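You operate a simulated robot arm through the tools that you are given. There is no shell and no other tool. Be economical: measure what you need, move in short steps, check, and stop when the job is done.

The job below is to be done with a simulated robot arm. You get a single attempt, and the scene is never put back.

JOB
Take the red plug gauge and put it on the shelf under the trough. Put the dusting pad on the shelf under the trough. Put the stopper on the shelf under the trough away on the top of the grading bench. Fetch the wiping pad and set it on the foil board. Fetch the rod from the rack top by the sifter and stand it on the yard bench. Put the tin that says "435 PC" from the short end of the yard bench on the shelf under the yard bench and the tin that says "365 PC" on top of the red bung there. Put the block on the plywood table away on the top of the grading bench. Take the sanding block and leave it on the long line top of the belt case. Fetch the ink block and set it on the carton table. Put one of the wads from the chest bench on top of the dark steel bar. Put the small tin on the free end of the dresser bench away on the top of the green table. Any order will do. Set down upright: dusting pad, rod, tin, block.

It is judged by the outcome, as a careful person would: the job done as asked, and still so three seconds after it is handed in. It fails if anything else is knocked over, pushed out of place, dropped, spilled or broken. A push-on lid holds only when it is set on centred and level and pressed home; a screw cap is set on level and turned clockwise until tight.

ROBOT AND FRAMES
A 7-joint arm with a two-finger parallel gripper on a trunk, on a base that drives. Base frame: it is fixed to the floor where the robot stands at the start and does not move with it; the origin is under the middle of the robot, x ahead of it, y to its left, z up. Units: mm, rad, N and s.
Its first joint turns from -2.897 to 2.897 rad. Places, roughly: block [-2000, -2500, 750]; bung (7x7x10 cm) [-10100, -3800, 800]; carton table [700, -500, 800]; dark steel bar (13x4x4 cm) [800, -5500, 800]; dusting pad (6x5x5 cm) [800, -1300, 800]; foil board (19x19x3 cm) [700, -5000, 800]; ink block (8x8x6 cm) [500, -4800, 800]; long line top of the belt case [-2400, -500, 900]; red plug gauge (3x3x7 cm) [500, -200, 800]; rod (5x5x19 cm) [-10800, -1200, 900]; sanding block (9x6x5 cm) [-2100, -2300, 800]; shelf under the trough [500, -2200, 400]; shelf under the yard bench [-9300, -3400, 300]; small tin (7x7x4 cm) [-400, -10500, 900]; stopper (5x5x4 cm) [500, -2200, 400]; tin [-10000, -3750, 750]; top of the grading bench [-6700, -10300, 800]; top of the green table [-2700, -7000, 900]; wad (3x3x3 cm) [700, -5300, 800]; wiping pad (8x6x5 cm) [-1800, -2500, 800]; yard bench [-9700, -3400, 800]. Payload 1.57 kg.
The tool frame sits at the grasp point between the pads (the TCP): z along the fingers, y along the line on which they close. The tips reach 30 mm beyond it. The gripper opens to 110 mm. The fingers are 24 mm wide and 12 mm thick; the gripper's body (48 by 112 mm) begins 78 mm behind the TCP.
Orientation is told as [roll, pitch, yaw] about the base's x, y, z axes, in that order, counted from this pose: with the fingers straight down and closing along the base's y, the tool's x points along the base's -x, its y along +y and its z along -z.

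CONTROLS
- The arm moves only by the tool play_rows. Its argument "targets" is a list of rows, each a list of 7 numbers: the shift along the tool's x, y, z in mm, then the turn, a rotation vector about the tool's x, y, z in rad, then the gripper command, from -1 (fully open) to 1 (shut), values between in proportion. In form: [[dx, dy, dz, ax, ay, az, hand], ...]. A call has 1 to 12 rows; each row shifts and turns the commanded pose from where the row before left it, along the tool's axes as they then stand. A row lasts 0.2 s, in which the tool goes at most 50 mm and 0.15 rad; a call with a longer step from one row to the next is refused whole, and so is a gripper value outside its range. Where a pose cannot be reached the arm comes as near as it can. A force on the tool above 40 N (or 10 N above the force at the start of the call, whichever is more), or a blocked arm, ends the call early, and 0.2 s more pass. The fingers move at their own pace (about 45 mm/s each) and stop on an object; they squeeze with about 33 N. The grip force told is the motor's: it shows also when the fingers shut on nothing. Time passes only in rows, and 0.2 s behind the last, so rows that do not move let the fingers close. The reply holds the time, the measured pose of the TCP, the force on the tool along the base axes, the opening and the grip force, in the units named above and with some noise, with the torque about the TCP (base axes, N m) and any sound that the robot's microphone picked up, and new pictures: "pictures" is both (left out), scene, wrist or none.
- Cameras (640 x 400 px; columns grow to the right, rows downward): "scene" is now at [14.5, 119.6, 1412.4]; the picture's right is [-0.44, -0.90, 0.00], its down [-0.65, 0.32, -0.69] and it looks along [0.62, -0.30, -0.73] (base axes); focal length 273 px, centre (320, 200). "wrist" rides on the gripper at [70, 16, -141] in the tool frame; the picture's right is [-0.23, 0.97, 0.00], its down [-0.86, -0.20, -0.48] and it looks along [-0.47, -0.11, 0.88] (tool axes); focal length 222 px, centre (320, 200). There is no depth. A picture from a camera that has moved, and an enlarged one, comes with that camera's place and axes in the base frame and with its lens.
- move_column(by): slides the trunk up (or, below 0, down) by that many mm; the arm and the scene camera ride with it, the base frame stays. It gives what a move gives, with no picture.
- steer(legs): drives the robot by 1 to 6 legs, each [ahead, turn to the left] in mm and rad, along the robot's own axes; the way and the turn of a leg run together, so that a leg with both is an arc; at most 1500 mm and 3.142 rad a leg. The arm and the cameras ride along, it lands a little off, and it stops where it bumps. It gives what a move gives, and a new picture of the scene camera.
- turn_head(pan, tilt): turns the head with the scene camera to pan (to the left, within 2.705 rad either way) and tilt (down, from -0.506 to 1.204), counted from straight ahead of the robot. It gives what a move gives, and a new picture of the scene camera.
- enlarge(camera, box): a new picture of the part [left, top, right, bottom] of that camera's present view, enlarged. It takes no simulated time.
- close_job(): hands the job in; it is judged then, once.

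Work in short steps. Places have to be worked out from the pictures, the camera data and where the tool is seen: move nearer, look again, correct. Check each grasp and each placing, and mend what went wrong. You have 567 turns and 360 pictures in all, those below and enlarged ones among them. Open the gripper and draw the arm clear of the work before you hand the job in, unless the task says otherwise; then end with one line.

The tools are called after "Request:" as a command line: name --pt "numbers of a row" for each row, then --argument value for the rest, lists and objects as JSON in quotes. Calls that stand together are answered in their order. play_rows: Moves the arm, as the interface text tells. Its arguments: {"type":"object","properties":{"targets":{"type":"array","items":{"type":"array","items":{"type":"number"}}},"pictures":{"type":"string","enum":["both","scene","wrist","none"]}},"required":["targets"]} The other tools are called the same way: move_column (by) slides the trunk up or down; steer (legs) drives the base; turn_head (pan, tilt) turns the head that bears the scene camera; enlarge (camera, box) takes an enlarged picture of a part of a camera's view; close_job () hands the job in.

At the start:

```text
clock: 0.0
tcp_pos: [472.1, -93.0, 1034.5]
tcp_rot: [0.0, 0.0, 0.0]
force: [0.2, -0.5, 0.5]
wrist_torque: [0.0, -0.02, 0.0]
gripper_width: 110.0
finger_force: 0.1
trunk travel left (down, up): [-350.0, 240.0]
robot x, y, heading: [1.6, 0.1, -0.001]
head pan, tilt: [-0.454, 0.813]
```

scene: 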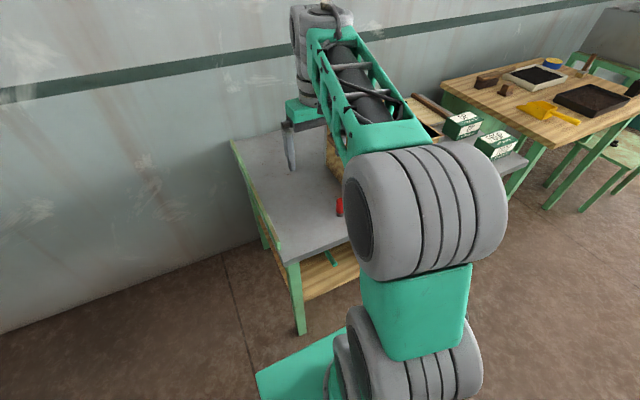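
wrist: 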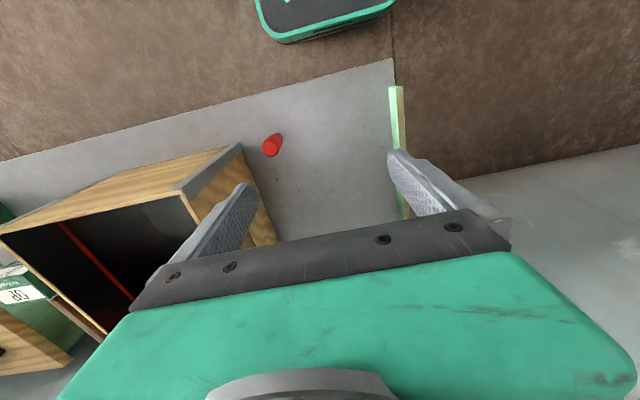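

The gauge stands near [474, -171] beside a box. I enlarge the wrist view to judge the clearance.

Request:
enlarge --camera "wrist" --box '[0, 60, 420, 340]'

Request:
turn_head --pan -0.9 --tilt 0.6

```text
1.43 times, centred on (210, 200) of wrist
camera zoom: at [403.3, -77.4, 1175.0], right [0.23, 0.97, 0.0], down [0.86, -0.2, 0.48], along [0.47, -0.11, -0.88], focal length 317 px, centre (477, 200)
```

zoom: 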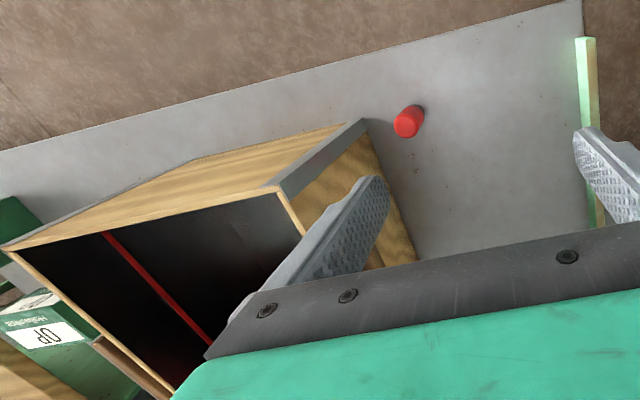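

```text
clock: 0.9
tcp_pos: [472.1, -94.5, 1033.7]
tcp_rot: [-0.001, -0.001, 0.0]
force: [-0.1, -0.5, -0.9]
wrist_torque: [0.0, 0.01, 0.02]
gripper_width: 110.0
finger_force: 0.0
trunk travel left (down, up): [-350.0, 240.0]
robot x, y, heading: [-2.0, 2.5, -0.001]
head pan, tilt: [-0.901, 0.6]
camera scene: at [-2.5, 85.4, 1430.4], right [-0.78, -0.62, 0.0], down [-0.35, 0.44, -0.82], along [0.51, -0.65, -0.57], focal length 273 px, centre (320, 200)
```

scene: 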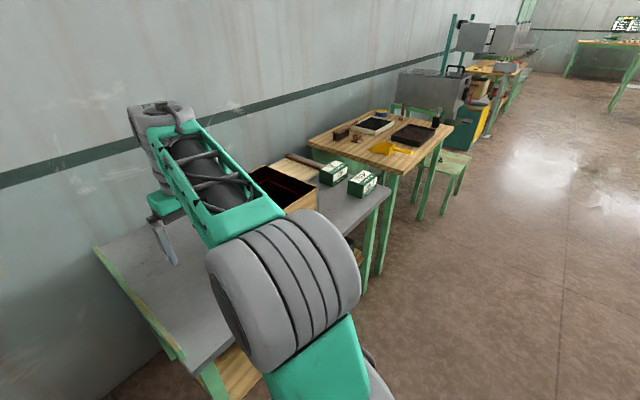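

The grey table is the carton table. Before choosing a grasp, I'll drive along the row and see the trough and its shelf.

Request:
steer --legs '[[-200, 0], [0, -1.571], [1500, 0], [400, 0]]'

Request:
turn_head --pan 0.9 --tilt 0.6

```text
clock: 15.5
tcp_pos: [-414.1, -2369.3, 1034.3]
tcp_rot: [0.001, 0.0, -1.639]
force: [0.0, 1.4, -0.4]
wrist_torque: [-0.05, -0.01, -0.03]
gripper_width: 109.5
finger_force: 0.1
trunk travel left (down, up): [-350.0, 240.0]
robot x, y, heading: [-288.9, -1902.6, -1.633]
head pan, tilt: [-0.901, 0.6]
camera scene: at [-201.3, -1904.3, 1430.4], right [-0.57, 0.82, 0.0], down [0.46, 0.32, -0.83], along [-0.68, -0.47, -0.56], focal length 273 px, centre (320, 200)
```

scene: 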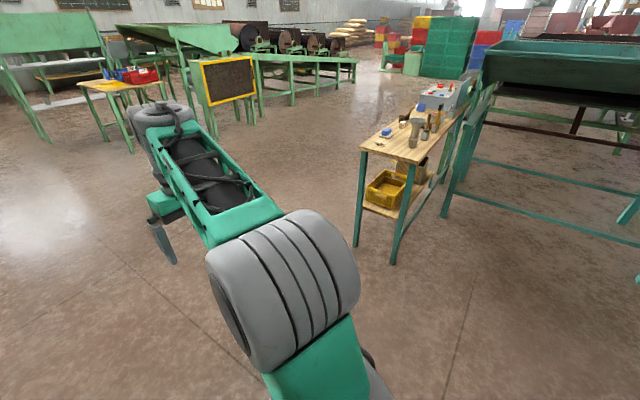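

```text
clock: 17.3
tcp_pos: [-414.9, -2368.6, 1034.2]
tcp_rot: [0.0, -0.001, -1.636]
force: [-0.6, 0.2, -0.3]
wrist_torque: [-0.02, 0.0, 0.0]
gripper_width: 110.0
finger_force: 0.1
trunk travel left (down, up): [-350.0, 240.0]
robot x, y, heading: [-294.1, -1905.9, -1.639]
head pan, tilt: [0.901, 0.6]
camera scene: at [-63.1, -1913.5, 1430.4], right [-0.67, -0.74, 0.0], down [-0.42, 0.38, -0.83], along [0.61, -0.55, -0.56], focal length 273 px, centre (320, 200)
```

scene: 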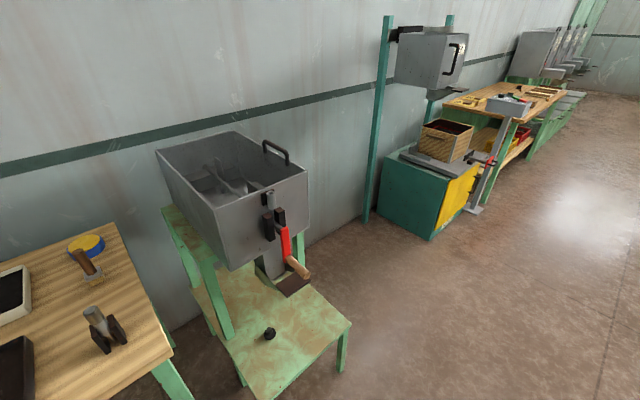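

The shelf juts out in front of the trough, so I can place onto it from above at about x 400. I return to the carton table for the gauge.

Request:
steer --legs '[[0, -0.098], [-1500, 0], [-280, 0], [0, 1.737]]'

Request:
play_rows --pt "0 0 0 0 0 0 -1" --pictures "wrist"

```text
clock: 31.1
tcp_pos: [469.4, -223.7, 1034.7]
tcp_rot: [0.002, -0.001, -0.006]
force: [0.1, 0.8, -0.4]
wrist_torque: [-0.01, -0.02, 0.04]
gripper_width: 110.0
finger_force: 0.0
trunk travel left (down, up): [-350.0, 240.0]
robot x, y, heading: [-4.8, -127.4, -0.009]
head pan, tilt: [0.901, 0.6]
camera scene: at [-3.0, 97.9, 1430.4], right [0.78, -0.63, 0.0], down [-0.35, -0.44, -0.83], along [0.52, 0.64, -0.56], focal length 273 px, centre (320, 200)
```

scene: 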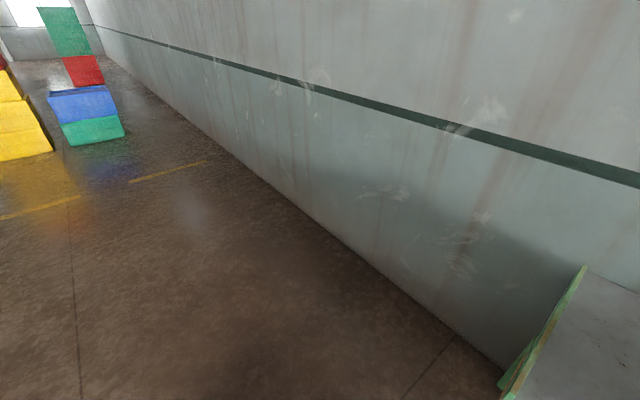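

```text
clock: 31.5
tcp_pos: [469.5, -224.7, 1034.7]
tcp_rot: [0.001, 0.0, -0.009]
force: [-0.5, 0.3, 0.5]
wrist_torque: [0.03, 0.01, -0.01]
gripper_width: 110.0
finger_force: 0.0
trunk travel left (down, up): [-350.0, 240.0]
robot x, y, heading: [-6.0, -129.0, -0.008]
head pan, tilt: [0.901, 0.6]
camera wrist: at [400.2, -206.9, 1174.9], right [0.24, 0.97, 0.0], down [0.85, -0.21, 0.48], along [0.46, -0.11, -0.88], focal length 222 px, centre (320, 200)
```

wrist: 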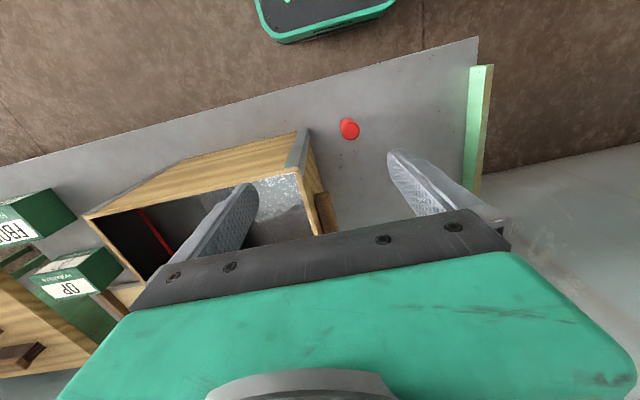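

Triangulated, the gauge is at about [478, -176] with its top at z≈828. I align over it and descend partway.

Request:
play_rows --pt "-4 24 0 0 0 0 -0.3" --pt "-5 24 0 0 0 0 -0.3" --pt "0 0 45 0 0 0 -0.3" --pt "0 0 45 0 0 0 -0.3" --pt "0 0 40 0 0 0 -0.3" --pictures "wrist"

```text
clock: 32.7
tcp_pos: [478.2, -179.7, 905.3]
tcp_rot: [0.001, 0.0, -0.009]
force: [-0.3, -0.4, 0.3]
wrist_torque: [0.02, 0.03, 0.02]
gripper_width: 71.8
finger_force: 0.0
trunk travel left (down, up): [-350.0, 240.0]
robot x, y, heading: [-5.9, -123.5, -0.005]
head pan, tilt: [0.901, 0.6]
camera wrist: at [409.8, -161.4, 1045.0], right [0.24, 0.97, 0.0], down [0.85, -0.21, 0.48], along [0.47, -0.11, -0.88], focal length 222 px, centre (320, 200)
```

wrist: 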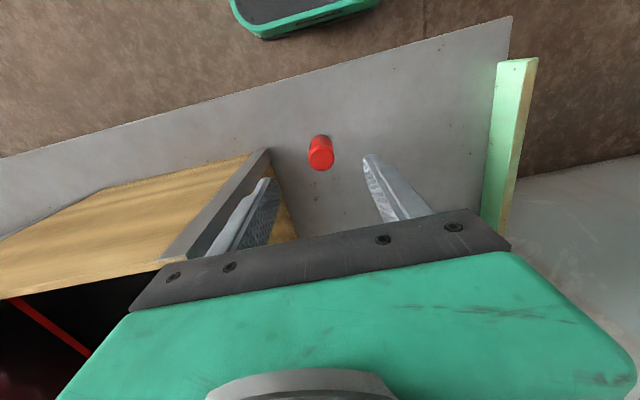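

Alignment confirmed; I descend to the grasp and close.

Request:
play_rows --pt "0 3 35 0 0 0 -0.3" --pt "0 0 35 0 0 0 -0.3" --pt "0 0 31 0 0 0 -0.3" --pt "0 0 0 0 0 0 1" --pt "0 0 0 0 0 0 1" --pt "0 0 0 0 0 0 1" --pictures "wrist"

```text
clock: 34.1
tcp_pos: [477.7, -173.5, 805.5]
tcp_rot: [-0.001, 0.001, -0.009]
force: [0.1, 0.1, 0.4]
wrist_torque: [0.02, 0.0, 0.01]
gripper_width: 27.2
finger_force: 15.8
trunk travel left (down, up): [-350.0, 240.0]
robot x, y, heading: [-1.7, -125.8, -0.014]
head pan, tilt: [0.901, 0.6]
camera wrist: at [409.5, -156.3, 945.2], right [0.24, 0.97, 0.0], down [0.85, -0.21, 0.48], along [0.46, -0.11, -0.88], focal length 222 px, centre (320, 200)
```

wrist: 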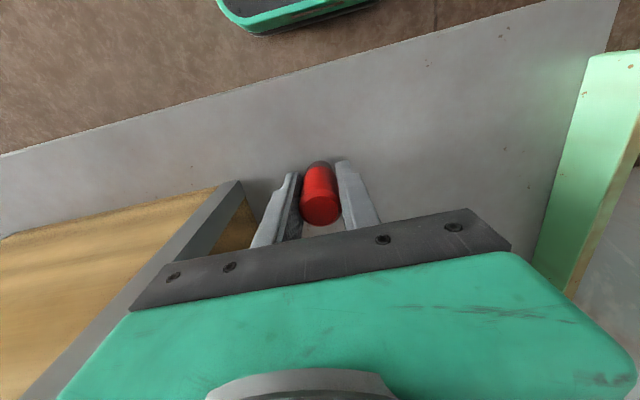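

The gauge is held (27 mm). I lift it, retract slightly, then drive to the trough.

Request:
play_rows --pt "0 0 -50 0 0 0 1" --pt "0 0 -50 0 0 0 1" --pt "0 0 -50 0 0 0 1" --pt "0 0 -50 0 0 0 1" --pt "20 40 -40 0 0 0 1" --pt "40 0 0 0 0 0 1" --pt "40 0 0 0 0 0 1" --pictures "none"

Request:
turn_head --pan 0.0 --tilt 0.8

Request:
steer --legs '[[-200, 0], [0, -1.571], [1500, 0], [520, 0], [0, 1.571]]'

```text
refused: row 5 steps farther than a row can; nothing moved
```

```text
clock: 35.3
tcp_pos: [478.2, -174.0, 804.7]
tcp_rot: [-0.001, 0.0, -0.008]
force: [0.4, 0.5, 0.0]
wrist_torque: [0.04, 0.02, -0.01]
gripper_width: 26.9
finger_force: 33.1
trunk travel left (down, up): [-350.0, 240.0]
robot x, y, heading: [-2.1, -127.9, -0.006]
head pan, tilt: [0.0, 0.799]
camera scene: at [22.2, 28.4, 1413.6], right [-0.01, -1.0, 0.0], down [-0.72, 0.01, -0.7], along [0.7, -0.01, -0.72], focal length 273 px, centre (320, 200)
```

scene: 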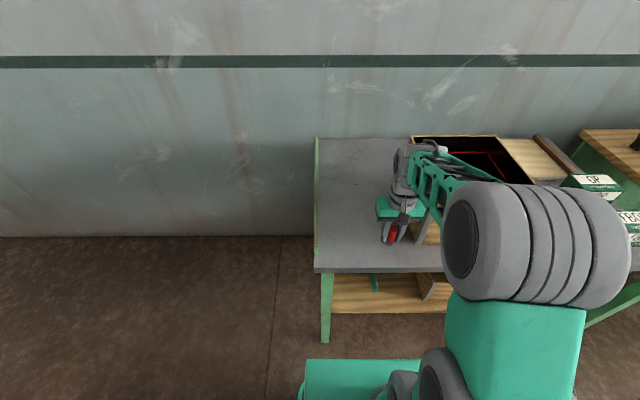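

```text
clock: 53.6
tcp_pos: [319.4, -2191.3, 807.3]
tcp_rot: [-0.004, -0.006, -0.074]
force: [-1.9, -2.7, 0.7]
wrist_torque: [0.18, -0.15, 0.05]
gripper_width: 26.7
finger_force: 33.3
trunk travel left (down, up): [-350.0, 240.0]
robot x, y, heading: [-154.9, -2109.2, -0.068]
head pan, tilt: [0.0, 0.799]
stopped in leg 5: the force on the tool passed its limit (the readings are from after the stop); the commanded pose is now the measured one
camera scene: at [-125.4, -1960.8, 1413.5], right [-0.06, -1.0, 0.0], down [-0.72, 0.05, -0.7], along [0.7, -0.04, -0.72], focal length 273 px, centre (320, 200)
```

scene: 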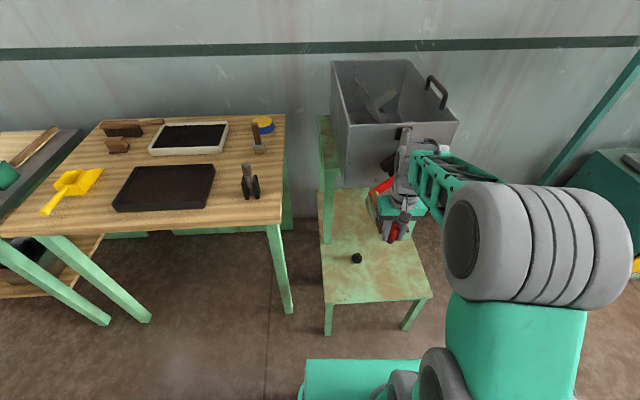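

I should have made those calls one at a time: the drive went ahead with the arm low. Now I look closely at what touched.

Request:
enlarge --camera "scene" --box '[320, 80, 480, 300]'

Request:
play_rows --pt "0 0 0 0 0 0 1" --pictures "wrist"

```text
1.82 times, centred on (400, 190) of scene
camera zoom: at [-125.4, -1960.8, 1413.5], right [-0.06, -1.0, 0.0], down [-0.72, 0.05, -0.7], along [0.7, -0.04, -0.72], focal length 496 px, centre (174, 218)
```

zoom: 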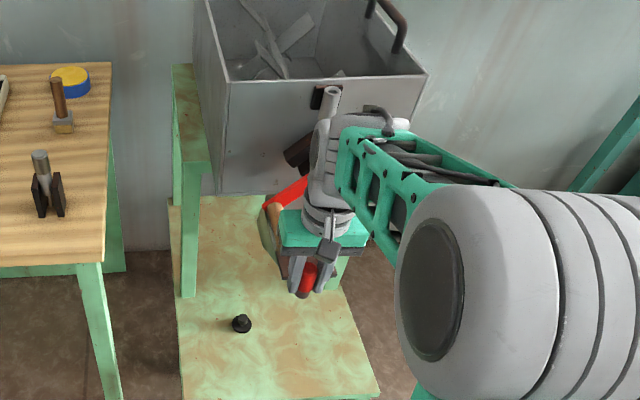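

```text
clock: 54.0
tcp_pos: [318.8, -2191.8, 806.4]
tcp_rot: [-0.005, -0.006, -0.073]
force: [-3.4, -3.8, 0.9]
wrist_torque: [0.32, -0.2, 0.07]
gripper_width: 26.9
finger_force: 32.4
trunk travel left (down, up): [-350.0, 240.0]
robot x, y, heading: [-160.7, -2115.3, -0.06]
head pan, tilt: [0.0, 0.799]
camera wrist: at [251.6, -2169.3, 948.0], right [0.3, 0.95, 0.0], down [0.84, -0.26, 0.48], along [0.46, -0.15, -0.88], focal length 222 px, centre (320, 200)
```

wrist: 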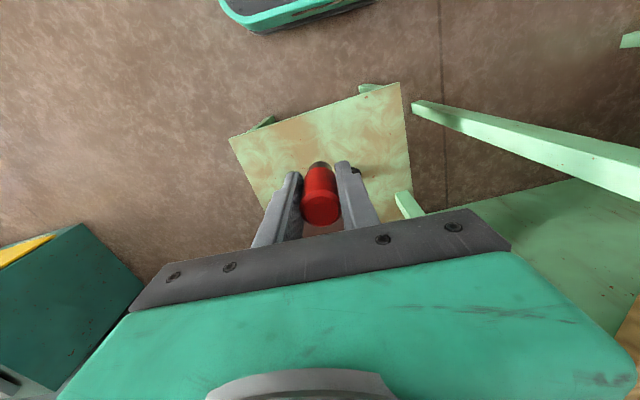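

The gripper is leaning on the trough's lever. I turn back a little and look at the lever.

Request:
steer --legs '[[0, -0.35]]'

```text
clock: 55.5
tcp_pos: [263.7, -2352.0, 806.1]
tcp_rot: [-0.004, -0.003, -0.429]
force: [-0.9, 0.6, 0.2]
wrist_torque: [0.0, -0.01, 0.01]
gripper_width: 26.8
finger_force: 32.7
trunk travel left (down, up): [-350.0, 240.0]
robot x, y, heading: [-159.2, -2112.6, -0.415]
head pan, tilt: [0.0, 0.799]
camera scene: at [-73.9, -1980.9, 1413.6], right [-0.41, -0.91, 0.0], down [-0.66, 0.29, -0.7], along [0.64, -0.28, -0.72], focal length 273 px, centre (320, 200)
```

scene: 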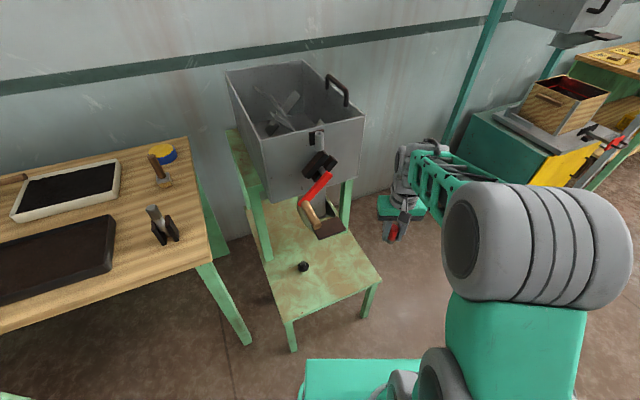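

The lever seems to have swung to the left. I zoom in to see its present state.

Request:
enlarge --camera "scene" --box '[240, 110, 400, 270]'

```text
2.50 times, centred on (320, 190) of scene
camera zoom: at [-73.9, -1980.9, 1413.6], right [-0.41, -0.91, 0.0], down [-0.66, 0.29, -0.7], along [0.64, -0.28, -0.72], focal length 682 px, centre (320, 225)
```

zoom: 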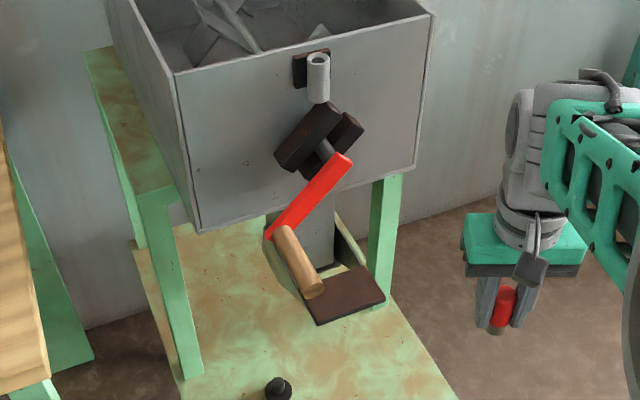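

The crank was knocked about 45° toward +y; I'll push it back to hang straight down later. First I set the gauge on the clear right front of the shelf, around [385, -2340].

Request:
play_rows --pt "-35 20 0 0 0 0 1" --pt "-35 20 0 0 0 0 1" --pt "-35 21 0 0 0 0 1" --pictures "none"

Request:
move_column --by -250

Request:
play_rows --pt "0 0 0 0 0 0 1" --pictures "both"

```text
clock: 56.3
tcp_pos: [382.9, -2341.6, 807.3]
tcp_rot: [-0.005, -0.003, -0.428]
force: [0.9, 0.6, -0.7]
wrist_torque: [-0.02, -0.03, 0.0]
gripper_width: 26.5
finger_force: 33.0
trunk travel left (down, up): [-350.0, 240.0]
robot x, y, heading: [-157.9, -2112.9, -0.42]
head pan, tilt: [0.0, 0.799]
```

```text
clock: 58.9
tcp_pos: [383.0, -2341.2, 557.8]
tcp_rot: [-0.006, -0.005, -0.427]
force: [-0.1, 0.5, -1.3]
wrist_torque: [-0.03, 0.01, 0.05]
gripper_width: 26.5
finger_force: 33.2
trunk travel left (down, up): [-100.0, 490.0]
robot x, y, heading: [-158.2, -2112.3, -0.417]
head pan, tilt: [0.0, 0.799]
```

```text
clock: 59.3
tcp_pos: [383.2, -2341.9, 556.9]
tcp_rot: [-0.004, -0.004, -0.43]
force: [-0.1, -0.3, -1.2]
wrist_torque: [0.04, 0.01, 0.02]
gripper_width: 26.9
finger_force: 33.3
trunk travel left (down, up): [-100.0, 490.0]
robot x, y, heading: [-159.6, -2114.4, -0.419]
head pan, tilt: [0.0, 0.799]
camera scene: at [-73.8, -1980.8, 1163.6], right [-0.41, -0.91, 0.0], down [-0.66, 0.29, -0.7], along [0.64, -0.28, -0.72], focal length 273 px, centre (320, 200)
camera wrist: at [326.1, -2296.0, 697.8], right [0.61, 0.79, 0.0], down [0.69, -0.53, 0.48], along [0.38, -0.3, -0.88], focal length 222 px, centre (320, 200)
```

scene: 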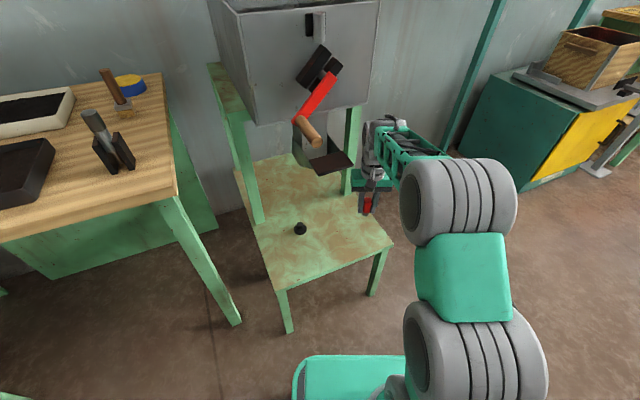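
wrist: 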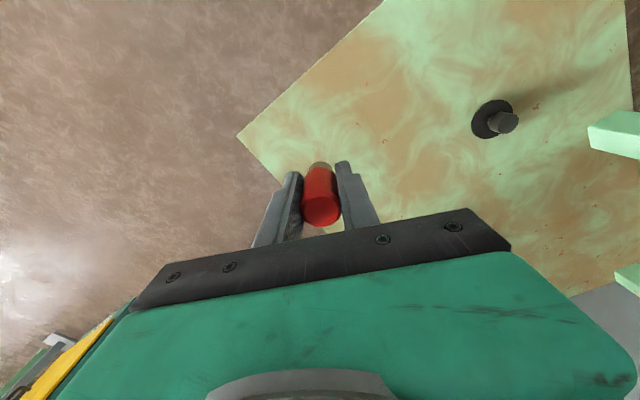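

The gauge is above the shelf, roughly 55 mm in from the right edge. I lower it in small steps until contact.

Request:
play_rows --pt "0 0 25 0 0 0 1" --pt "0 0 20 0 0 0 1" --pt "0 0 8 0 0 0 1" --pt "0 0 8 0 0 0 1" --pt "0 0 8 0 0 0 1" --pt "0 0 8 0 0 0 1" --pt "0 0 8 0 0 0 1" --pt "0 0 8 0 0 0 1" --pictures "wrist"

```text
clock: 61.1
tcp_pos: [383.0, -2340.9, 464.4]
tcp_rot: [-0.006, -0.006, -0.427]
force: [-0.1, -0.6, 0.1]
wrist_torque: [-0.04, 0.0, 0.02]
gripper_width: 26.7
finger_force: 32.9
trunk travel left (down, up): [-100.0, 490.0]
robot x, y, heading: [-157.6, -2113.9, -0.418]
head pan, tilt: [0.0, 0.799]
camera wrist: at [326.3, -2296.2, 604.6], right [0.61, 0.79, 0.0], down [0.69, -0.53, 0.48], along [0.38, -0.3, -0.88], focal length 222 px, centre (320, 200)
```

wrist: 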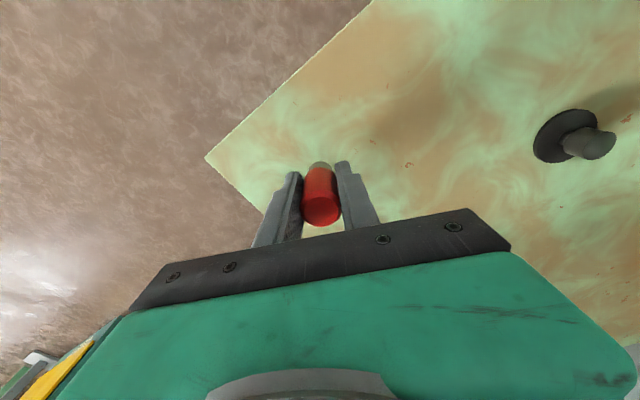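

The shelf works out at z≈408, and the gauge bottom is now at about 418. I continue in fine steps.

Request:
play_rows --pt "0 0 5 0 0 0 1" --pt "0 0 3 0 0 0 1" --pt "0 0 3 0 0 0 1" --pt "0 0 3 0 0 0 1" --pt "0 0 3 0 0 0 1" --pt "0 0 3 0 0 0 1" --pictures "none"

```text
clock: 62.5
tcp_pos: [383.4, -2340.8, 446.5]
tcp_rot: [-0.005, -0.007, -0.426]
force: [-3.7, 1.6, 10.8]
wrist_torque: [0.12, 0.2, -0.01]
gripper_width: 27.0
finger_force: 32.8
trunk travel left (down, up): [-100.0, 490.0]
robot x, y, heading: [-160.7, -2114.7, -0.419]
head pan, tilt: [0.0, 0.799]
```

Contact (10.8 N up). I back off 1 mm, open and rise.

Request:
play_rows --pt "0 0 -1 0 0 0 1" --pt "0 0 0 0 0 0 0.2" --pt "0 0 0 0 0 0 0.0" --pt "0 0 -20 0 0 0 0.0" --pt "0 0 -45 0 0 0 0.0" --pt "0 0 -45 0 0 0 0.0" --pictures "wrist"

```text
clock: 63.9
tcp_pos: [381.2, -2341.2, 555.9]
tcp_rot: [-0.004, -0.003, -0.428]
force: [0.1, 0.8, -0.6]
wrist_torque: [0.02, 0.01, 0.01]
gripper_width: 55.1
finger_force: 0.1
trunk travel left (down, up): [-100.0, 490.0]
robot x, y, heading: [-159.9, -2113.7, -0.417]
head pan, tilt: [0.0, 0.799]
camera wrist: at [325.2, -2295.3, 696.4], right [0.61, 0.79, 0.0], down [0.7, -0.53, 0.48], along [0.38, -0.3, -0.88], focal length 222 px, centre (320, 200)
```

wrist: 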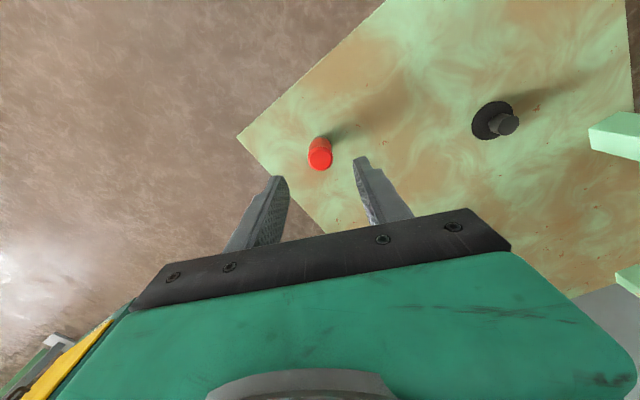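

The gauge stands. Better triangulation puts the crank handle at x 327–411, y≈-2140, z≈876 (originally hanging at y≈-2222). I retract and move round to its +y side with the fingers closed.

Request:
play_rows --pt "0 0 0 0 0 -0.1425 1" --pt "0 0 0 0 0 -0.1425 1" --pt "0 0 0 0 0 -0.1425 1" --pt "40 0 0 0 0 0 1" --pt "40 0 0 0 0 0 1" --pt "40 0 0 0 0 0 1" --pt "10 43 0 0 0 0 1" --pt "0 43 0 0 0 0 1" --pt "0 43 0 0 0 0 1" --pt "0 43 0 0 0 0 1" --pt "0 43 0 0 0 0 1" --pt "0 43 0 0 0 0 1" --pictures "none"

Request:
move_column --by 285

Request:
turn_head --pan 0.3 --tilt 0.75

```text
clock: 66.5
tcp_pos: [252.5, -2085.0, 554.3]
tcp_rot: [-0.006, -0.001, 0.001]
force: [0.5, -0.7, -0.6]
wrist_torque: [-0.04, 0.02, -0.04]
gripper_width: 0.0
finger_force: 21.3
trunk travel left (down, up): [-100.0, 490.0]
robot x, y, heading: [-159.3, -2113.6, -0.418]
head pan, tilt: [0.0, 0.799]
```

```text
clock: 69.4
tcp_pos: [251.3, -2084.7, 839.1]
tcp_rot: [-0.005, -0.004, 0.001]
force: [0.2, 0.4, -0.2]
wrist_torque: [-0.02, 0.02, 0.01]
gripper_width: 0.3
finger_force: 21.3
trunk travel left (down, up): [-385.0, 205.0]
robot x, y, heading: [-160.3, -2113.9, -0.42]
head pan, tilt: [0.0, 0.799]
```

```text
clock: 70.2
tcp_pos: [251.8, -2085.4, 838.2]
tcp_rot: [-0.004, 0.001, 0.0]
force: [-0.3, 0.2, 0.1]
wrist_torque: [0.0, -0.02, 0.0]
gripper_width: 0.0
finger_force: 21.1
trunk travel left (down, up): [-385.0, 205.0]
robot x, y, heading: [-157.2, -2110.5, -0.418]
head pan, tilt: [0.3, 0.75]
camera scene: at [-65.3, -1957.8, 1452.5], right [-0.12, -0.99, 0.0], down [-0.68, 0.08, -0.73], along [0.73, -0.09, -0.68], focal length 273 px, centre (320, 200)
```

scene: 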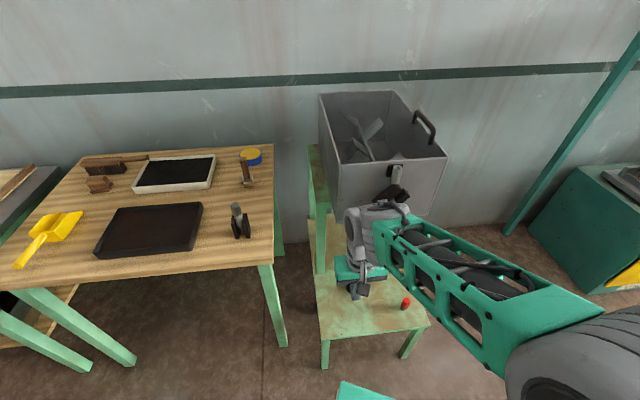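

I extend toward x≈355 beside the handle and look through the wrist camera.

Request:
play_rows --pt "-35 0 0 0 0 0 1" --pt "-35 0 0 0 0 0 1" --pt "-33 0 0 0 0 0 1" --pictures "both"

```text
clock: 71.0
tcp_pos: [354.0, -2084.3, 839.0]
tcp_rot: [-0.006, -0.002, -0.001]
force: [0.1, 0.4, 1.6]
wrist_torque: [0.01, 0.02, 0.01]
gripper_width: 0.1
finger_force: 21.0
trunk travel left (down, up): [-385.0, 205.0]
robot x, y, heading: [-156.5, -2115.5, -0.42]
head pan, tilt: [0.3, 0.75]
camera scene: at [-65.3, -1957.7, 1452.5], right [-0.12, -0.99, 0.0], down [-0.68, 0.08, -0.73], along [0.73, -0.09, -0.68], focal length 273 px, centre (320, 200)
camera wrist: at [285.0, -2066.6, 979.2], right [0.23, 0.97, -0.01], down [0.85, -0.2, 0.48], along [0.47, -0.11, -0.88], focal length 222 px, centre (320, 200)
```

scene: 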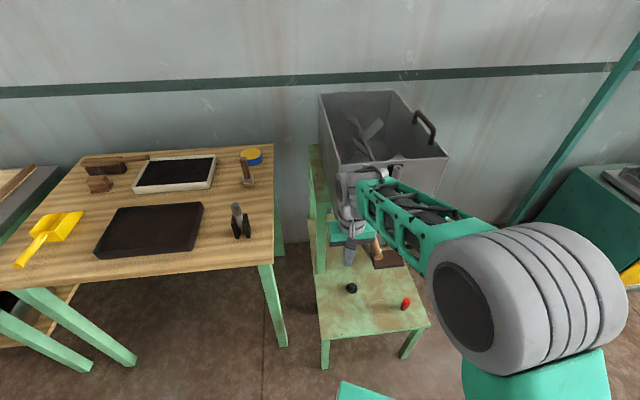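
wrist: 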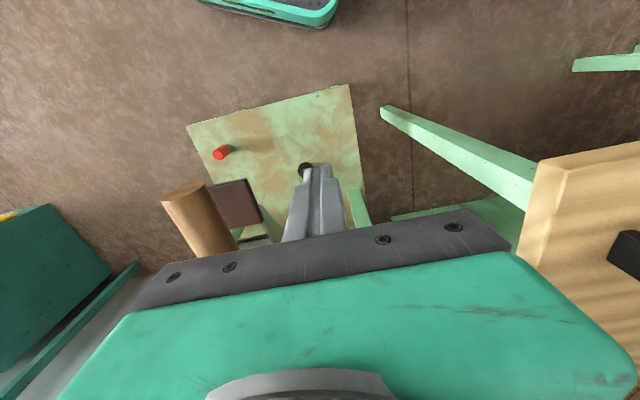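

The handle tip is where predicted ([321, -2148, 876]). I push it in -y with the finger side, stopping at tool y≈-2194.

Request:
play_rows --pt "0 -22 0 0 0 0 1" --pt "0 -18 0 0 0 0 1" --pt "0 -18 0 0 0 0 1" --pt "0 -18 0 0 0 0 1" --pt "0 -18 0 0 0 0 1" --pt "0 -10 0 0 0 0 1" --pt "0 -5 0 0 0 0 1" --pictures "wrist"

```text
clock: 72.6
tcp_pos: [355.5, -2194.9, 838.7]
tcp_rot: [-0.005, -0.001, 0.001]
force: [0.9, 4.2, -0.8]
wrist_torque: [-0.01, -0.01, 0.0]
gripper_width: 0.0
finger_force: 22.0
trunk travel left (down, up): [-385.0, 205.0]
robot x, y, heading: [-160.2, -2115.5, -0.419]
head pan, tilt: [0.3, 0.75]
camera wrist: at [285.8, -2176.8, 980.2], right [0.23, 0.97, -0.01], down [0.85, -0.2, 0.48], along [0.47, -0.11, -0.88], focal length 222 px, centre (320, 200)
```

wrist: 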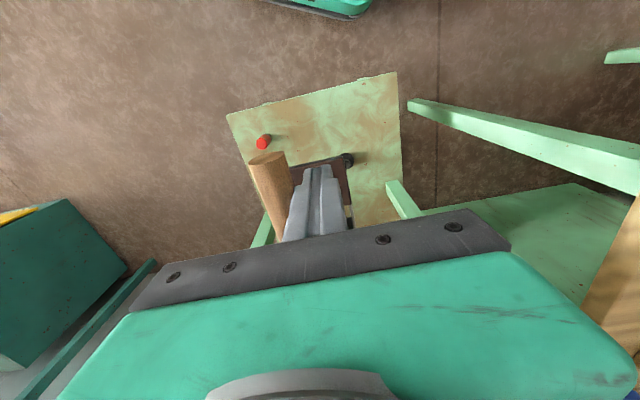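

The handle followed. I back off and compare it with the first view.

Request:
play_rows --pt "0 40 0 0 0 0 1" --pt "45 20 0 0 0 0 1" --pt "45 0 0 0 0 0 1" --pt "45 0 0 0 0 0 1" --pictures "none"

Request:
turn_head --pan -0.1 --tilt 0.65

```text
clock: 73.6
tcp_pos: [221.1, -2135.4, 836.8]
tcp_rot: [-0.005, -0.002, 0.0]
force: [0.4, -0.1, 0.1]
wrist_torque: [0.01, 0.05, 0.04]
gripper_width: 0.2
finger_force: 21.9
trunk travel left (down, up): [-385.0, 205.0]
robot x, y, heading: [-157.2, -2114.5, -0.419]
head pan, tilt: [0.3, 0.75]
```

```text
clock: 74.4
tcp_pos: [222.6, -2136.2, 835.2]
tcp_rot: [-0.004, -0.002, 0.003]
force: [0.1, -1.0, 0.2]
wrist_torque: [-0.01, 0.0, 0.0]
gripper_width: 0.0
finger_force: 20.9
trunk travel left (down, up): [-385.0, 205.0]
robot x, y, heading: [-156.9, -2112.5, -0.426]
head pan, tilt: [-0.099, 0.649]
camera scene: at [-72.2, -1990.8, 1461.1], right [-0.49, -0.87, 0.0], down [-0.53, 0.3, -0.8], along [0.69, -0.39, -0.6], focal length 273 px, centre (320, 200)
```

scene: 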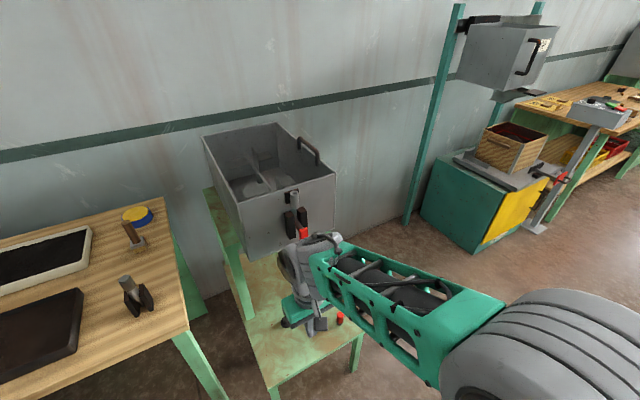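

The crank hangs straight again. Now I raise the arm and drive to the plank table for the dusting pad.

Request:
move_column --by 170

Request:
steer --legs '[[0, 1.98], [790, 0], [0, -1.571], [150, 0]]'

```text
clock: 76.4
tcp_pos: [222.3, -2135.9, 1006.3]
tcp_rot: [-0.006, -0.002, -0.002]
force: [-0.1, 0.2, 0.5]
wrist_torque: [0.02, 0.03, -0.02]
gripper_width: 0.2
finger_force: 21.5
trunk travel left (down, up): [-555.0, 35.0]
robot x, y, heading: [-160.2, -2116.5, -0.415]
head pan, tilt: [-0.099, 0.649]
```

```text
clock: 90.1
tcp_pos: [384.3, -1208.0, 1005.1]
tcp_rot: [-0.005, -0.001, 0.372]
force: [0.5, -0.1, 0.2]
wrist_torque: [-0.06, 0.03, 0.01]
gripper_width: 0.1
finger_force: 21.2
trunk travel left (down, up): [-555.0, 35.0]
robot x, y, heading: [25.0, -1323.7, -0.048]
head pan, tilt: [-0.099, 0.649]
camera scene: at [58.7, -1179.5, 1631.1], right [-0.15, -0.99, 0.0], down [-0.6, 0.09, -0.8], along [0.79, -0.12, -0.6], focal length 273 px, centre (320, 200)
```

scene: 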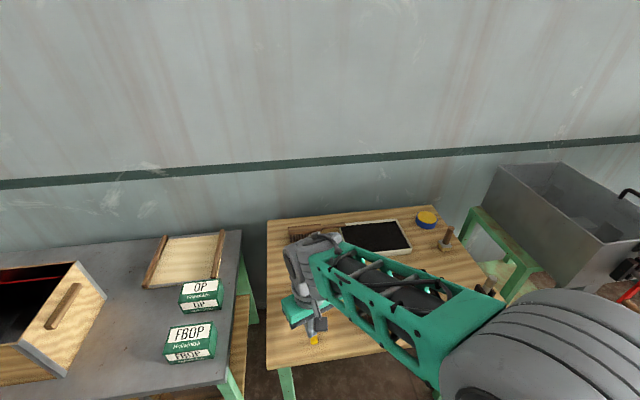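

The brown pieces at the back left are partly hidden. I move nearer and use the wrist camera.

Request:
steer --legs '[[100, 0.048]]'

Request:
play_rows --pt "0 0 0 0 0 0.14 -1" --pt "0 0 0 0 0 0.14 -1" --pt "0 0 0 0 0 0.14 -1" --pt "-50 0 0 0 0 0 -1" --pt "-50 0 0 0 0 0 -1" --pt "-40 0 0 0 0 0 -1" --pictures "both"

```text
clock: 91.3
tcp_pos: [480.2, -1192.4, 1007.0]
tcp_rot: [-0.005, -0.001, 0.418]
force: [0.5, -0.5, -0.5]
wrist_torque: [-0.02, -0.02, 0.0]
gripper_width: 0.2
finger_force: 21.8
trunk travel left (down, up): [-555.0, 35.0]
robot x, y, heading: [123.6, -1332.6, 0.002]
head pan, tilt: [-0.099, 0.649]
camera scene: at [153.2, -1180.4, 1631.1], right [-0.1, -1.0, 0.0], down [-0.6, 0.06, -0.8], along [0.79, -0.08, -0.6], focal length 273 px, centre (320, 200)
```

scene: 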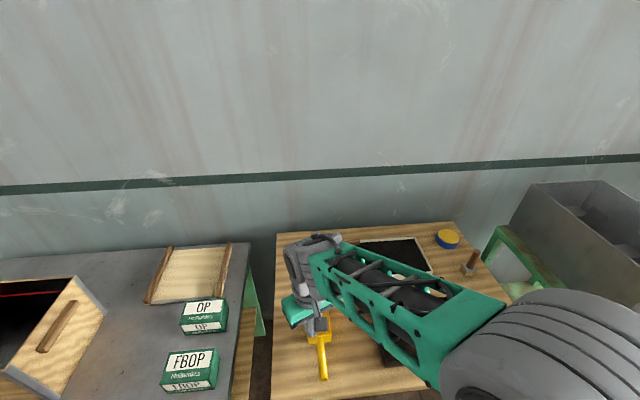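

```text
clock: 92.7
tcp_pos: [622.0, -1193.9, 1006.3]
tcp_rot: [-0.006, -0.004, 0.0]
force: [0.6, 0.1, 0.4]
wrist_torque: [0.0, 0.0, 0.01]
gripper_width: 110.0
finger_force: 0.0
trunk travel left (down, up): [-555.0, 35.0]
robot x, y, heading: [123.5, -1324.6, -0.001]
head pan, tilt: [-0.099, 0.649]
camera scene: at [152.7, -1180.4, 1631.1], right [-0.1, -1.0, 0.0], down [-0.6, 0.06, -0.8], along [0.79, -0.08, -0.6], focal length 273 px, centre (320, 200)
camera wrist: at [551.8, -1175.5, 1145.5], right [0.23, 0.97, 0.0], down [0.85, -0.2, 0.48], along [0.47, -0.11, -0.88], focal length 222 px, centre (320, 200)
```

scene: 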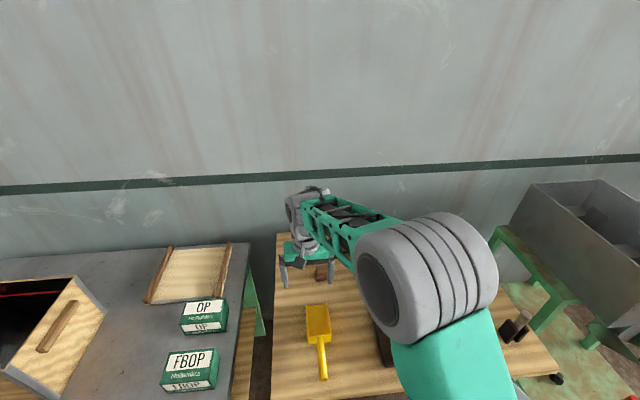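
wrist: 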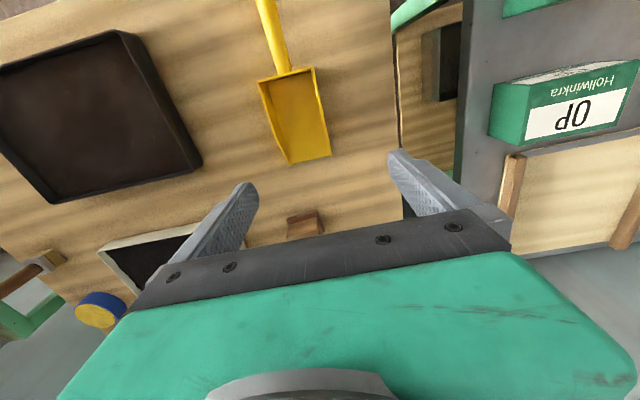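

The small brown block at about [781, -1263] matches the dusting pad. I move above it for a closer look.

Request:
play_rows --pt "-40 -18 0 0 0 0 -1" --pt "-40 -18 0 0 0 0 -1" --pt "-40 -18 15 0 0 0 -1" --pt "0 -15 40 0 0 0 -1" --pictures "wrist"

```text
clock: 93.7
tcp_pos: [739.3, -1261.7, 949.9]
tcp_rot: [-0.006, -0.002, -0.001]
force: [0.9, -1.0, 1.2]
wrist_torque: [-0.01, 0.04, 0.01]
gripper_width: 109.9
finger_force: 0.0
trunk travel left (down, up): [-555.0, 35.0]
robot x, y, heading: [121.4, -1326.2, -0.0]
head pan, tilt: [-0.099, 0.649]
camera wrist: at [670.0, -1244.9, 1090.6], right [0.23, 0.97, 0.0], down [0.85, -0.2, 0.48], along [0.47, -0.11, -0.88], focal length 222 px, centre (320, 200)
```

wrist: 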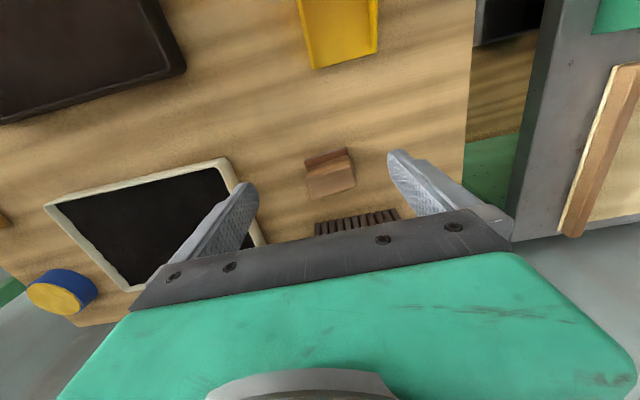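

Request:
enlarge --camera "wrist" --box '[240, 110, 420, 240]'

```text
3.08 times, centred on (330, 175) of wrist
camera zoom: at [670.0, -1244.9, 1090.6], right [0.23, 0.97, 0.0], down [0.85, -0.2, 0.48], along [0.47, -0.11, -0.88], focal length 684 px, centre (289, 277)
```

zoom: 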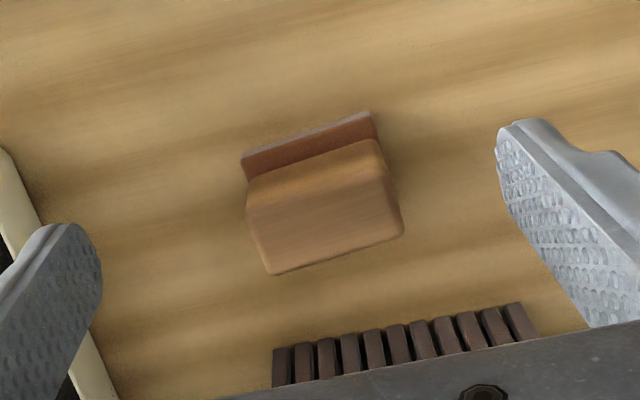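

The pad's long side lies along y, centred around [790, -1257]. I move over it and descend partway.

Request:
play_rows --pt "-25 2 0 0 0 0 -0.7" --pt "-25 2 0 0 0 0 -0.7" --pt "0 0 45 0 0 0 -0.7" --pt "0 0 45 0 0 0 -0.7" --pt "0 0 25 0 0 0 -0.7" --pictures "wrist"

```text
clock: 94.9
tcp_pos: [790.4, -1258.5, 839.7]
tcp_rot: [-0.005, -0.006, 0.0]
force: [0.1, -0.6, -0.7]
wrist_torque: [0.01, -0.01, 0.01]
gripper_width: 93.6
finger_force: 0.1
trunk travel left (down, up): [-555.0, 35.0]
robot x, y, heading: [121.8, -1327.6, -0.002]
head pan, tilt: [-0.099, 0.649]
camera wrist: at [720.6, -1240.6, 979.6], right [0.23, 0.97, 0.0], down [0.85, -0.2, 0.48], along [0.47, -0.11, -0.87], focal length 222 px, centre (320, 200)
```

wrist: 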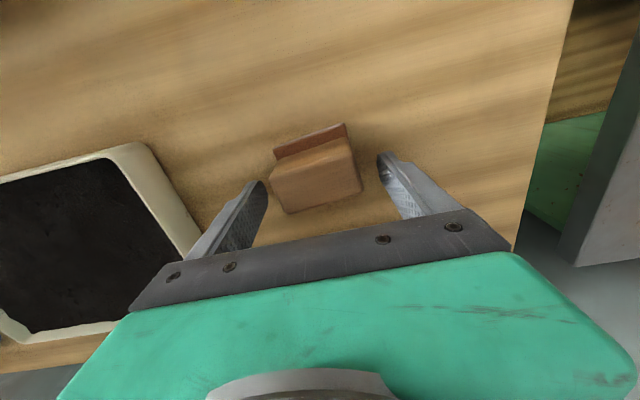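

Aligned to within a few mm. I descend to z≈803 and grip.

Request:
play_rows --pt "-4 -2 20 0 0 0 -0.7" --pt "0 0 12 0 0 0 -0.7" --pt "0 0 5 0 0 0 -0.7" --pt "0 0 0 0 0 0 1" --pt "0 0 0 0 0 0 1" --pt "0 0 0 0 0 0 1" --pictures "wrist"

```text
clock: 95.3
tcp_pos: [792.4, -1258.1, 832.4]
tcp_rot: [-0.001, -0.003, 0.01]
force: [-10.2, -1.6, 12.8]
wrist_torque: [0.63, 0.42, 0.65]
gripper_width: 92.4
finger_force: 0.0
trunk travel left (down, up): [-555.0, 35.0]
robot x, y, heading: [123.4, -1327.5, -0.0]
head pan, tilt: [-0.099, 0.649]
stopped in row 1: the force on the tool passed its limit (the readings are from after the stop); the commanded pose is now the measured one
camera wrist: at [721.9, -1241.3, 970.8], right [0.22, 0.98, 0.0], down [0.86, -0.19, 0.48], along [0.47, -0.11, -0.88], focal length 222 px, centre (320, 200)
```

wrist: 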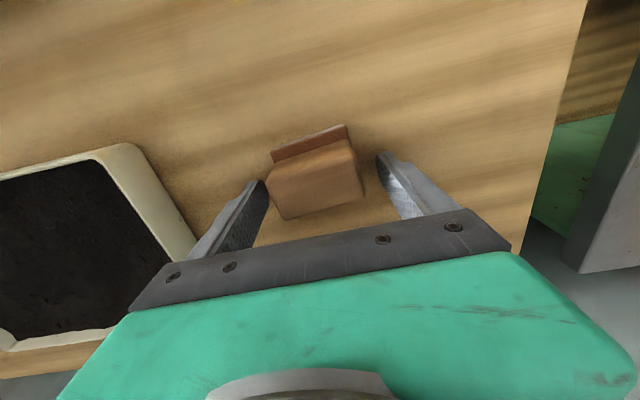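

The finger tip met the tabletop, so the surface is at z≈802, higher than I assumed. I lift 8 mm, recentre to x≈782 and close.

Request:
play_rows --pt "0 0 -8 0 0 0 -0.7" --pt "10 0 0 0 0 0 -0.7" --pt "0 0 0 0 0 0 1" --pt "0 0 0 0 0 0 1" --pt "0 0 0 0 0 0 1" --pictures "wrist"

```text
clock: 96.5
tcp_pos: [783.5, -1259.1, 837.3]
tcp_rot: [-0.005, -0.002, 0.005]
force: [-0.2, 0.8, 0.6]
wrist_torque: [0.05, 0.0, 0.0]
gripper_width: 61.0
finger_force: 22.4
trunk travel left (down, up): [-555.0, 35.0]
robot x, y, heading: [126.1, -1325.1, 0.001]
head pan, tilt: [-0.099, 0.649]
camera wrist: at [713.9, -1241.6, 976.8], right [0.22, 0.98, 0.0], down [0.86, -0.19, 0.48], along [0.47, -0.11, -0.88], focal length 222 px, centre (320, 200)
```

wrist: 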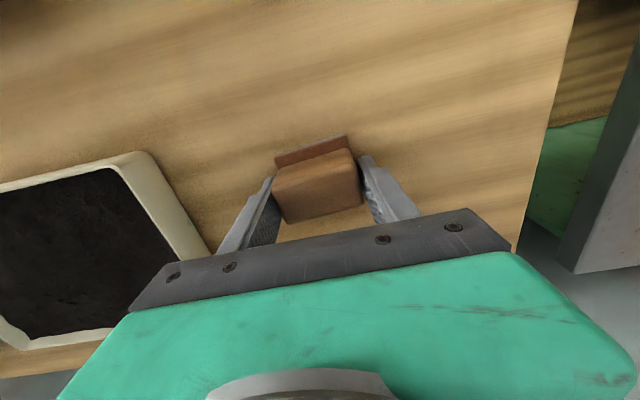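

Held at 61 mm. I lift and retract.

Request:
play_rows --pt "0 0 -40 0 0 0 1" --pt "0 0 -40 0 0 0 1" --pt "0 0 -40 0 0 0 1" --pt "0 0 -40 0 0 0 1" --pt "50 0 0 0 0 0 1" --pt "50 0 0 0 0 0 1" --pt "50 0 0 0 0 0 1" --pt "50 0 0 0 0 0 1" --pt "50 0 0 0 0 0 1" --pictures "none"

```text
clock: 98.5
tcp_pos: [529.4, -1263.5, 994.3]
tcp_rot: [-0.001, -0.002, 0.004]
force: [0.4, 0.3, -0.5]
wrist_torque: [0.02, -0.03, 0.0]
gripper_width: 60.5
finger_force: 33.0
trunk travel left (down, up): [-555.0, 35.0]
robot x, y, heading: [125.1, -1324.8, 0.005]
head pan, tilt: [-0.099, 0.649]
```

The pad is up with the grip firm. I drive to a stand in front of the shelf's left half.

Request:
steer --legs '[[-290, 0], [0, -1.571], [740, 0], [0, 1.571]]'

```text
clock: 111.7
tcp_pos: [227.4, -2010.7, 994.2]
tcp_rot: [-0.004, -0.001, -0.04]
force: [-0.9, -0.1, -0.5]
wrist_torque: [0.04, -0.03, -0.04]
gripper_width: 59.0
finger_force: 32.8
trunk travel left (down, up): [-555.0, 35.0]
robot x, y, heading: [-185.6, -2060.0, -0.043]
head pan, tilt: [-0.099, 0.649]
camera scene: at [-147.8, -1910.7, 1631.1], right [-0.14, -0.99, 0.0], down [-0.6, 0.09, -0.8], along [0.79, -0.11, -0.6], focal length 273 px, centre (320, 200)
```

scene: 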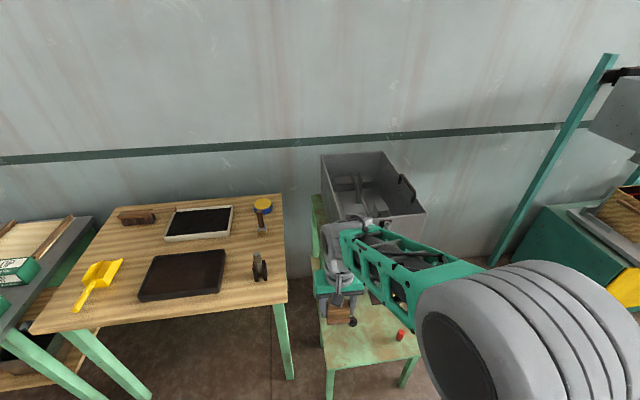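

I go forward, square up, and move over the target spot before lowering.

Request:
steer --legs '[[150, 0.043]]'

Request:
play_rows --pt "0 -35 0 0 0 0 1" --pt "0 -35 0 0 0 0 1" --pt "0 -30 0 0 0 0 1" --pictures "wrist"

```text
clock: 113.1
tcp_pos: [377.4, -1995.9, 994.6]
tcp_rot: [-0.004, 0.001, 0.005]
force: [0.4, -0.3, 0.1]
wrist_torque: [0.02, 0.0, 0.02]
gripper_width: 59.0
finger_force: 32.9
trunk travel left (down, up): [-555.0, 35.0]
robot x, y, heading: [-29.5, -2058.2, 0.0]
head pan, tilt: [-0.099, 0.649]
camera scene: at [-0.6, -1913.0, 1631.1], right [-0.1, -0.99, 0.0], down [-0.6, 0.06, -0.8], along [0.79, -0.08, -0.6], focal length 273 px, centre (320, 200)
```

scene: 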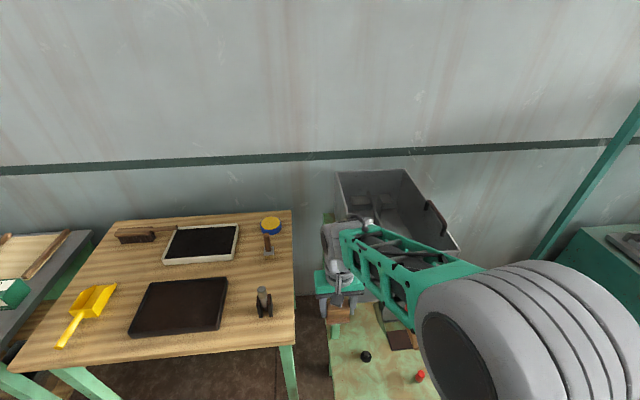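

```text
clock: 113.9
tcp_pos: [377.7, -2095.1, 994.5]
tcp_rot: [-0.003, -0.002, 0.003]
force: [0.6, -0.1, -0.3]
wrist_torque: [-0.02, -0.01, 0.0]
gripper_width: 58.6
finger_force: 32.7
trunk travel left (down, up): [-555.0, 35.0]
robot x, y, heading: [-30.0, -2059.8, -0.002]
head pan, tilt: [-0.099, 0.649]
camera wrist: at [307.1, -2078.4, 1135.1], right [0.22, 0.97, 0.0], down [0.86, -0.2, 0.48], along [0.47, -0.11, -0.88], focal length 222 px, centre (320, 200)
```

wrist: 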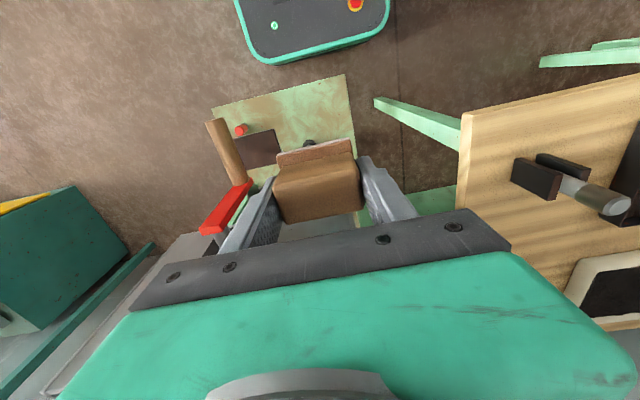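

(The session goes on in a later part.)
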